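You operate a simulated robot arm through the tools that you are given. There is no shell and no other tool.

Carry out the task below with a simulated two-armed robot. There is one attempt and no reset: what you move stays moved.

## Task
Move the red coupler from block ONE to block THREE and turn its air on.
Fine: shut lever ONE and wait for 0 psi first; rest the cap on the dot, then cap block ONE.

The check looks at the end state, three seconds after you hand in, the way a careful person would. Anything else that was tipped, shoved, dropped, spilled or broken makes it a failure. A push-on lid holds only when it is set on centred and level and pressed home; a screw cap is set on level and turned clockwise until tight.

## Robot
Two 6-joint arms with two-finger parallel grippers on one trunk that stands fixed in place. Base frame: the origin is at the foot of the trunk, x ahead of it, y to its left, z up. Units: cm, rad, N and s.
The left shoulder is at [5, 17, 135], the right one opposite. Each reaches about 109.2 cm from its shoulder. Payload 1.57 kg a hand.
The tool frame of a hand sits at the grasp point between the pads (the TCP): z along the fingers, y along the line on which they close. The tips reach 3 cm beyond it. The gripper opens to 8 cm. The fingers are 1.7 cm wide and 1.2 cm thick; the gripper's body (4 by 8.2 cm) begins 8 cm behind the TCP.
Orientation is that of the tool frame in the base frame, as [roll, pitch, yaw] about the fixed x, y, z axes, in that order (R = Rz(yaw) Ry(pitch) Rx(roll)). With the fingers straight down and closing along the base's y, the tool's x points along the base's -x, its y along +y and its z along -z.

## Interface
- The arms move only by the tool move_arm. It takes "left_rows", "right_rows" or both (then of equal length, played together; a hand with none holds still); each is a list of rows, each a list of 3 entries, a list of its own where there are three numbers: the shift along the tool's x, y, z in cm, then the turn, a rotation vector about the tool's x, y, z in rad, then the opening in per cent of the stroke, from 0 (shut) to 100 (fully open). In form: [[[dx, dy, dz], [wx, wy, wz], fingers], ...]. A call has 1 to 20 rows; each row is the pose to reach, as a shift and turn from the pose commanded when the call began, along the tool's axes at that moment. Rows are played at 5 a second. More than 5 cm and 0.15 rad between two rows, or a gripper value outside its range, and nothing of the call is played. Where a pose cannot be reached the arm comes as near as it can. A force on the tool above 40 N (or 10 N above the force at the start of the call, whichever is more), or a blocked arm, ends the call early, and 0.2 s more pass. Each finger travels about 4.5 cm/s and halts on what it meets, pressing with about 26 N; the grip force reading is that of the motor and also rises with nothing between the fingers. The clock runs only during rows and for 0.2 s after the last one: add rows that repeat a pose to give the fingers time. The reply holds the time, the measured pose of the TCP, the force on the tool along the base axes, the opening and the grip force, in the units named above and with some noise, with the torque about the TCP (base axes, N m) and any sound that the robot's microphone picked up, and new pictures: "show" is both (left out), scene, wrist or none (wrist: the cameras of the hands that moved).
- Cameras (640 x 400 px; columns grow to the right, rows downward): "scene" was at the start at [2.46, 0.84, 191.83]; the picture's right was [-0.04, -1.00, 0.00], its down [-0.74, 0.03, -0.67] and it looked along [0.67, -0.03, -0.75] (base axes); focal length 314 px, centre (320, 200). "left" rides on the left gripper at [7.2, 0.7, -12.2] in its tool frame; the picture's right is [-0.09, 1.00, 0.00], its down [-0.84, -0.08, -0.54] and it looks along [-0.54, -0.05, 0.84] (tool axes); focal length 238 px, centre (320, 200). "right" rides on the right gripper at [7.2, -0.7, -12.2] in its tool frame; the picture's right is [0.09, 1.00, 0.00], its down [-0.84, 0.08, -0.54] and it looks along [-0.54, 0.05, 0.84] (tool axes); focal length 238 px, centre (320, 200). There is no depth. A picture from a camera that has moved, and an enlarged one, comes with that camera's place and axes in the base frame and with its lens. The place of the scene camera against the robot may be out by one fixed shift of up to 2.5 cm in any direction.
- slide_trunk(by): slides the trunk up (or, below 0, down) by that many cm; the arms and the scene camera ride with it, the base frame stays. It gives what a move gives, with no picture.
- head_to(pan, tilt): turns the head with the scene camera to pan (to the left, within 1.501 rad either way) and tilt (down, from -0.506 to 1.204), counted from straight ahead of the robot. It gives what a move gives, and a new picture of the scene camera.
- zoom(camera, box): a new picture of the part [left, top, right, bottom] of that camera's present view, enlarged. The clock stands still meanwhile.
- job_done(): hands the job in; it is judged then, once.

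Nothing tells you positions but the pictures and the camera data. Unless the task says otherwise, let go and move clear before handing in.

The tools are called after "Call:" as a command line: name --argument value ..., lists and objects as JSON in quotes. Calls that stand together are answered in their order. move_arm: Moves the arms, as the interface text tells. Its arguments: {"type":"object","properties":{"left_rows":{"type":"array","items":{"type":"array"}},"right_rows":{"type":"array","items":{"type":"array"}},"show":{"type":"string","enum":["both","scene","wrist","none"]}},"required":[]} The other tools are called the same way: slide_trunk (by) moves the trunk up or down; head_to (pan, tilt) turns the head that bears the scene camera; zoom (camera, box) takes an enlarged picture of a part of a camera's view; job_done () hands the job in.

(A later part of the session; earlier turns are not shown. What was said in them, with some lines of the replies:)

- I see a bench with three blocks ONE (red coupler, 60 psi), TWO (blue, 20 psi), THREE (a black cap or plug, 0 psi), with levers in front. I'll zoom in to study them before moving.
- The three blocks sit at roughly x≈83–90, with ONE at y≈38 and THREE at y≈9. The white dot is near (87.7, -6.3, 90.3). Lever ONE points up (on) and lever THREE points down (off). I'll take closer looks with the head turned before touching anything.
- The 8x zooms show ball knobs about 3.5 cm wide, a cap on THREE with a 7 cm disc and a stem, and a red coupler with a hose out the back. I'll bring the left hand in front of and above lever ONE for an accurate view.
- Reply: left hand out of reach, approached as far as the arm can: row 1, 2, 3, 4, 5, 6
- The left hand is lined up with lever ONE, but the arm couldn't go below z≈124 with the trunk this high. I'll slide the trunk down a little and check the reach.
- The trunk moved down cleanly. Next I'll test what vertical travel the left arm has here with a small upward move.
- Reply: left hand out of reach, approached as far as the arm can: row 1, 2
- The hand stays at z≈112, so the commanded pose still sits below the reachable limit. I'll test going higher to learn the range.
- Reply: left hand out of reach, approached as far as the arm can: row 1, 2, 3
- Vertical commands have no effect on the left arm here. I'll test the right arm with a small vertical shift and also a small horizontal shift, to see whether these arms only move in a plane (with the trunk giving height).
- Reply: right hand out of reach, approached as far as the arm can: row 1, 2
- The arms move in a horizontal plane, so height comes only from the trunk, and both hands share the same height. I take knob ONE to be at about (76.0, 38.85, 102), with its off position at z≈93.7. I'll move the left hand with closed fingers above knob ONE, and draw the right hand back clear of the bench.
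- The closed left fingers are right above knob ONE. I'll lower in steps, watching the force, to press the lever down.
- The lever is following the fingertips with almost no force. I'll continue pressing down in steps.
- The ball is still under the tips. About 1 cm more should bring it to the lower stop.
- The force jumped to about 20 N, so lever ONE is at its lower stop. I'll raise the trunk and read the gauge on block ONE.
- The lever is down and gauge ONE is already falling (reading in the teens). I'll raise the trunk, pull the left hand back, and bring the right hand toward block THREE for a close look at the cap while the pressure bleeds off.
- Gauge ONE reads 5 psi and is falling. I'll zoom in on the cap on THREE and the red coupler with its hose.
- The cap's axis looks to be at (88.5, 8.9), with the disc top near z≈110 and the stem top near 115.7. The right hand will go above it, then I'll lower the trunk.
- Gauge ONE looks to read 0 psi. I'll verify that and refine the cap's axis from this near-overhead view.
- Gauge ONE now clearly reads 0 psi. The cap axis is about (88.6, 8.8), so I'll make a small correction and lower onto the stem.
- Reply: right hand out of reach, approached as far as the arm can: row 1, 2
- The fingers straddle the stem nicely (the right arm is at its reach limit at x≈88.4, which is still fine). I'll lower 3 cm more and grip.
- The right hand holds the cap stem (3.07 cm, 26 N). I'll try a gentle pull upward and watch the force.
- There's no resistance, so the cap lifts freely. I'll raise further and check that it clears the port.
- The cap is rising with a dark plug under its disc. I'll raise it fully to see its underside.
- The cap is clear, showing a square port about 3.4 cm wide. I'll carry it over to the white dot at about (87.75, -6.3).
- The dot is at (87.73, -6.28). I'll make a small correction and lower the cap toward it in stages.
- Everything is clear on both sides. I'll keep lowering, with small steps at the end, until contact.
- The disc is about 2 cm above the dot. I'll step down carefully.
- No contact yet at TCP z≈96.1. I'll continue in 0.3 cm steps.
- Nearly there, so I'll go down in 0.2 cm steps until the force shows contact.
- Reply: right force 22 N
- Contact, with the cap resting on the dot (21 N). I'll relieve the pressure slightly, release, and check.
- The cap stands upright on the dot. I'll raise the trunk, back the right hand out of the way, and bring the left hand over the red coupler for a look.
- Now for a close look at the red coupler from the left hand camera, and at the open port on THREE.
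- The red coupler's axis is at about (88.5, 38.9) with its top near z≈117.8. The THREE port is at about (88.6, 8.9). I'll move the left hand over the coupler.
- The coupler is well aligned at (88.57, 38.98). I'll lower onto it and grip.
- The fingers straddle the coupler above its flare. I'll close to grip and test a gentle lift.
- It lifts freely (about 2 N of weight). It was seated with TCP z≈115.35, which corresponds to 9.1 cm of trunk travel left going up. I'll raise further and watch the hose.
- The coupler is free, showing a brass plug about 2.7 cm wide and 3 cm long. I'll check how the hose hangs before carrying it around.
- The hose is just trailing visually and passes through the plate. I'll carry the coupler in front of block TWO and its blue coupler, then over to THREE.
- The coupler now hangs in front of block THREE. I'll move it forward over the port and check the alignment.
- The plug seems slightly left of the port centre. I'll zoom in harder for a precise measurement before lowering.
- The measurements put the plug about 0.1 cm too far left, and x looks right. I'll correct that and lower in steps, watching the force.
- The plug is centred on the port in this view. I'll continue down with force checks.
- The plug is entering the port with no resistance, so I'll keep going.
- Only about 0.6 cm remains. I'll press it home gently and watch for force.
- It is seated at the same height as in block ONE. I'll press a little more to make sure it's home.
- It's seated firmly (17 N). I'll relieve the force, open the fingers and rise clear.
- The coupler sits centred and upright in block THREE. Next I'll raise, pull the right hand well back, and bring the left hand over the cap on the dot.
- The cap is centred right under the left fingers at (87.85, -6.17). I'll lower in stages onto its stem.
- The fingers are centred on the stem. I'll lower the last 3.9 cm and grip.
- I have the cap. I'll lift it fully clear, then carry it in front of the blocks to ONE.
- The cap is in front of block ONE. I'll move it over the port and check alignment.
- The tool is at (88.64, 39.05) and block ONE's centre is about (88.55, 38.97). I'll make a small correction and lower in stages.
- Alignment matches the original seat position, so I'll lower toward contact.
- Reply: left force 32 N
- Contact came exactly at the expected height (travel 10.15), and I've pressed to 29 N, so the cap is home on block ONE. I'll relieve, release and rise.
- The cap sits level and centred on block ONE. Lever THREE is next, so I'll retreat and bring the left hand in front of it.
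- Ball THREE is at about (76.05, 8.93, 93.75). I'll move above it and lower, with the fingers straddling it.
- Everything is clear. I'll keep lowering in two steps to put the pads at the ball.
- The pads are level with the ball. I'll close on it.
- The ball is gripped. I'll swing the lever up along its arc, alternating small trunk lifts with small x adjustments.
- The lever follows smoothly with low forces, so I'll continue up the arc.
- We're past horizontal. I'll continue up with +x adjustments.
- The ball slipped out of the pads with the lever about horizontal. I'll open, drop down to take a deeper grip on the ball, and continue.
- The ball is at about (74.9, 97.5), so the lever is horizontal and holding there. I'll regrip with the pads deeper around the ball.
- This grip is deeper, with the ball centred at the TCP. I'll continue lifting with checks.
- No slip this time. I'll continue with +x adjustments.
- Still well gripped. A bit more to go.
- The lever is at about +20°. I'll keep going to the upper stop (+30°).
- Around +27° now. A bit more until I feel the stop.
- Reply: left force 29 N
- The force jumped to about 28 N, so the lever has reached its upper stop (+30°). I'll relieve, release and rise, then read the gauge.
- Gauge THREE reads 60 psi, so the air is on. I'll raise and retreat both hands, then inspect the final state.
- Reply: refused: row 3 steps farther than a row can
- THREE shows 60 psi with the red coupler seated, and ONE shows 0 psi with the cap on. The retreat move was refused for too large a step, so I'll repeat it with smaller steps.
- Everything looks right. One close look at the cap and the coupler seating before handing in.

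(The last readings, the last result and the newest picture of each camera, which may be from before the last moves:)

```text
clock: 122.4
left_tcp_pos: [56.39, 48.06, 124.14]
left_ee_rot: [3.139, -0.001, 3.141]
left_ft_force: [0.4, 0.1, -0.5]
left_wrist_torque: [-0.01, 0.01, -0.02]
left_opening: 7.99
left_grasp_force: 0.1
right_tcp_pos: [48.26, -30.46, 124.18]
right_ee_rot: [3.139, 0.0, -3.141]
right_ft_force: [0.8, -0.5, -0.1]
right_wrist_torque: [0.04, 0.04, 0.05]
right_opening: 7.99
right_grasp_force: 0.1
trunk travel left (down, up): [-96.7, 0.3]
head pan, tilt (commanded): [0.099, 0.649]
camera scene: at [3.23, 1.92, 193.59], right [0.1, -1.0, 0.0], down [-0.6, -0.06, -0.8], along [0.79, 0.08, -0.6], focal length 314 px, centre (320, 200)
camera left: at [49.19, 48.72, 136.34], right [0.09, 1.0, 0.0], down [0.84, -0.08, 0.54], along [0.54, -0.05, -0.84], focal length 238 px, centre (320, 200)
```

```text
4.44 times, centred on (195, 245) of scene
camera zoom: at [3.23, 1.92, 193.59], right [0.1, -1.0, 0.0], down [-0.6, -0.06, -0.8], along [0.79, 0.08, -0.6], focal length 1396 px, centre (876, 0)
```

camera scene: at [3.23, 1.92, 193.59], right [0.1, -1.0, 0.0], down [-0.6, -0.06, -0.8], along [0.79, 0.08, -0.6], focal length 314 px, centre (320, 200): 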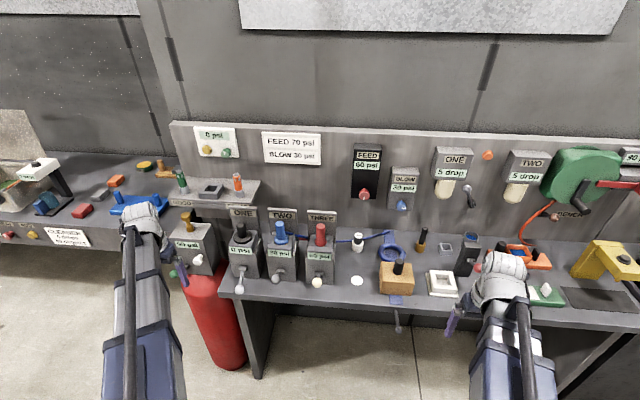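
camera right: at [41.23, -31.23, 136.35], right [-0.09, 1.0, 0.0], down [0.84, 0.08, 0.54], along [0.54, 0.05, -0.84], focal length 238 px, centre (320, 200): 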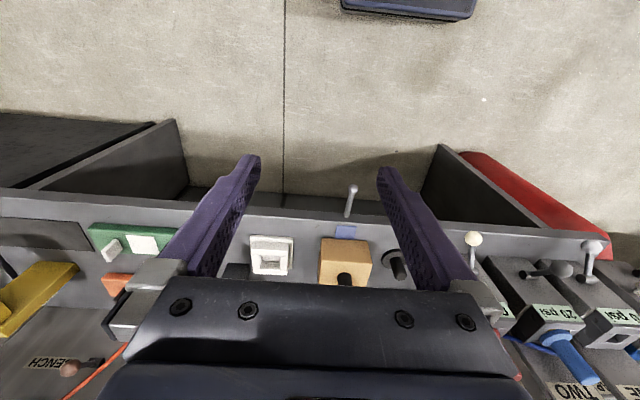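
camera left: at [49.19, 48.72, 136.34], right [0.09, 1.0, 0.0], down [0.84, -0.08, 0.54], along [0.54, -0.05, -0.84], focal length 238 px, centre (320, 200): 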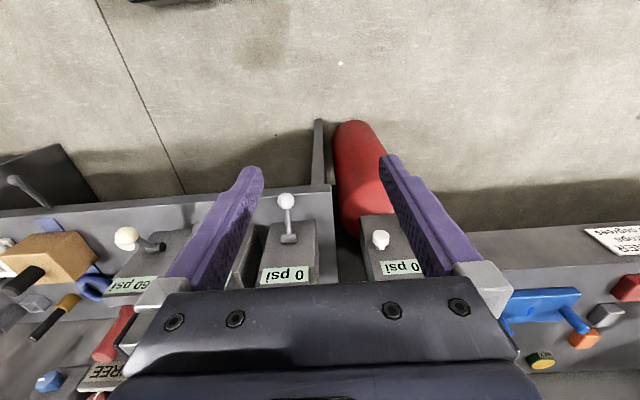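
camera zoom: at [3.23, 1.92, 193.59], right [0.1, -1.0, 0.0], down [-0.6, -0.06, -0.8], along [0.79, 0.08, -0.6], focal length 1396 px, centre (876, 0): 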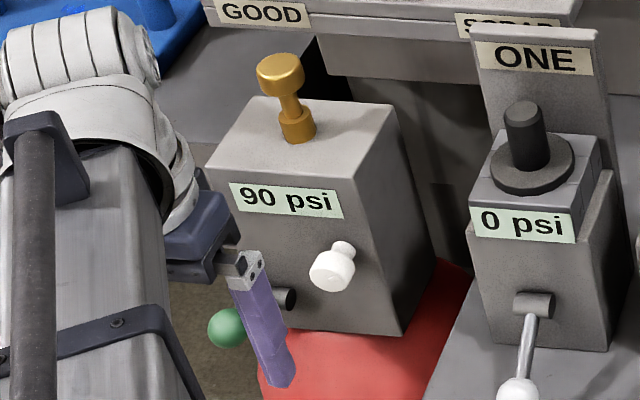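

Call:
job_done

```text
The job is handed in.
```

I moved the red coupler from block ONE to block THREE and turned its air on. Gauge THREE reads 60 psi, with its lever at the upper stop.

- **Block ONE:** I shut its lever and waited until the gauge read 0 psi before pulling the coupler. The cap from THREE rested on the white dot in between. It now sits level on ONE, pressed down with about 29 N, and looks about 0.1 cm off centre.
- **Block THREE:** the coupler is seated to the same depth it had in ONE. The lever ball slipped out of the gripper once, about halfway up. I regripped it and finished the swing.
- **Everything else:** block TWO still reads 20 psi with its blue coupler in place. The regulator block beside ONE still reads 90 psi. I saw nothing else tipped or shoved in the last pictures, and both hands are open and clear of the bench.
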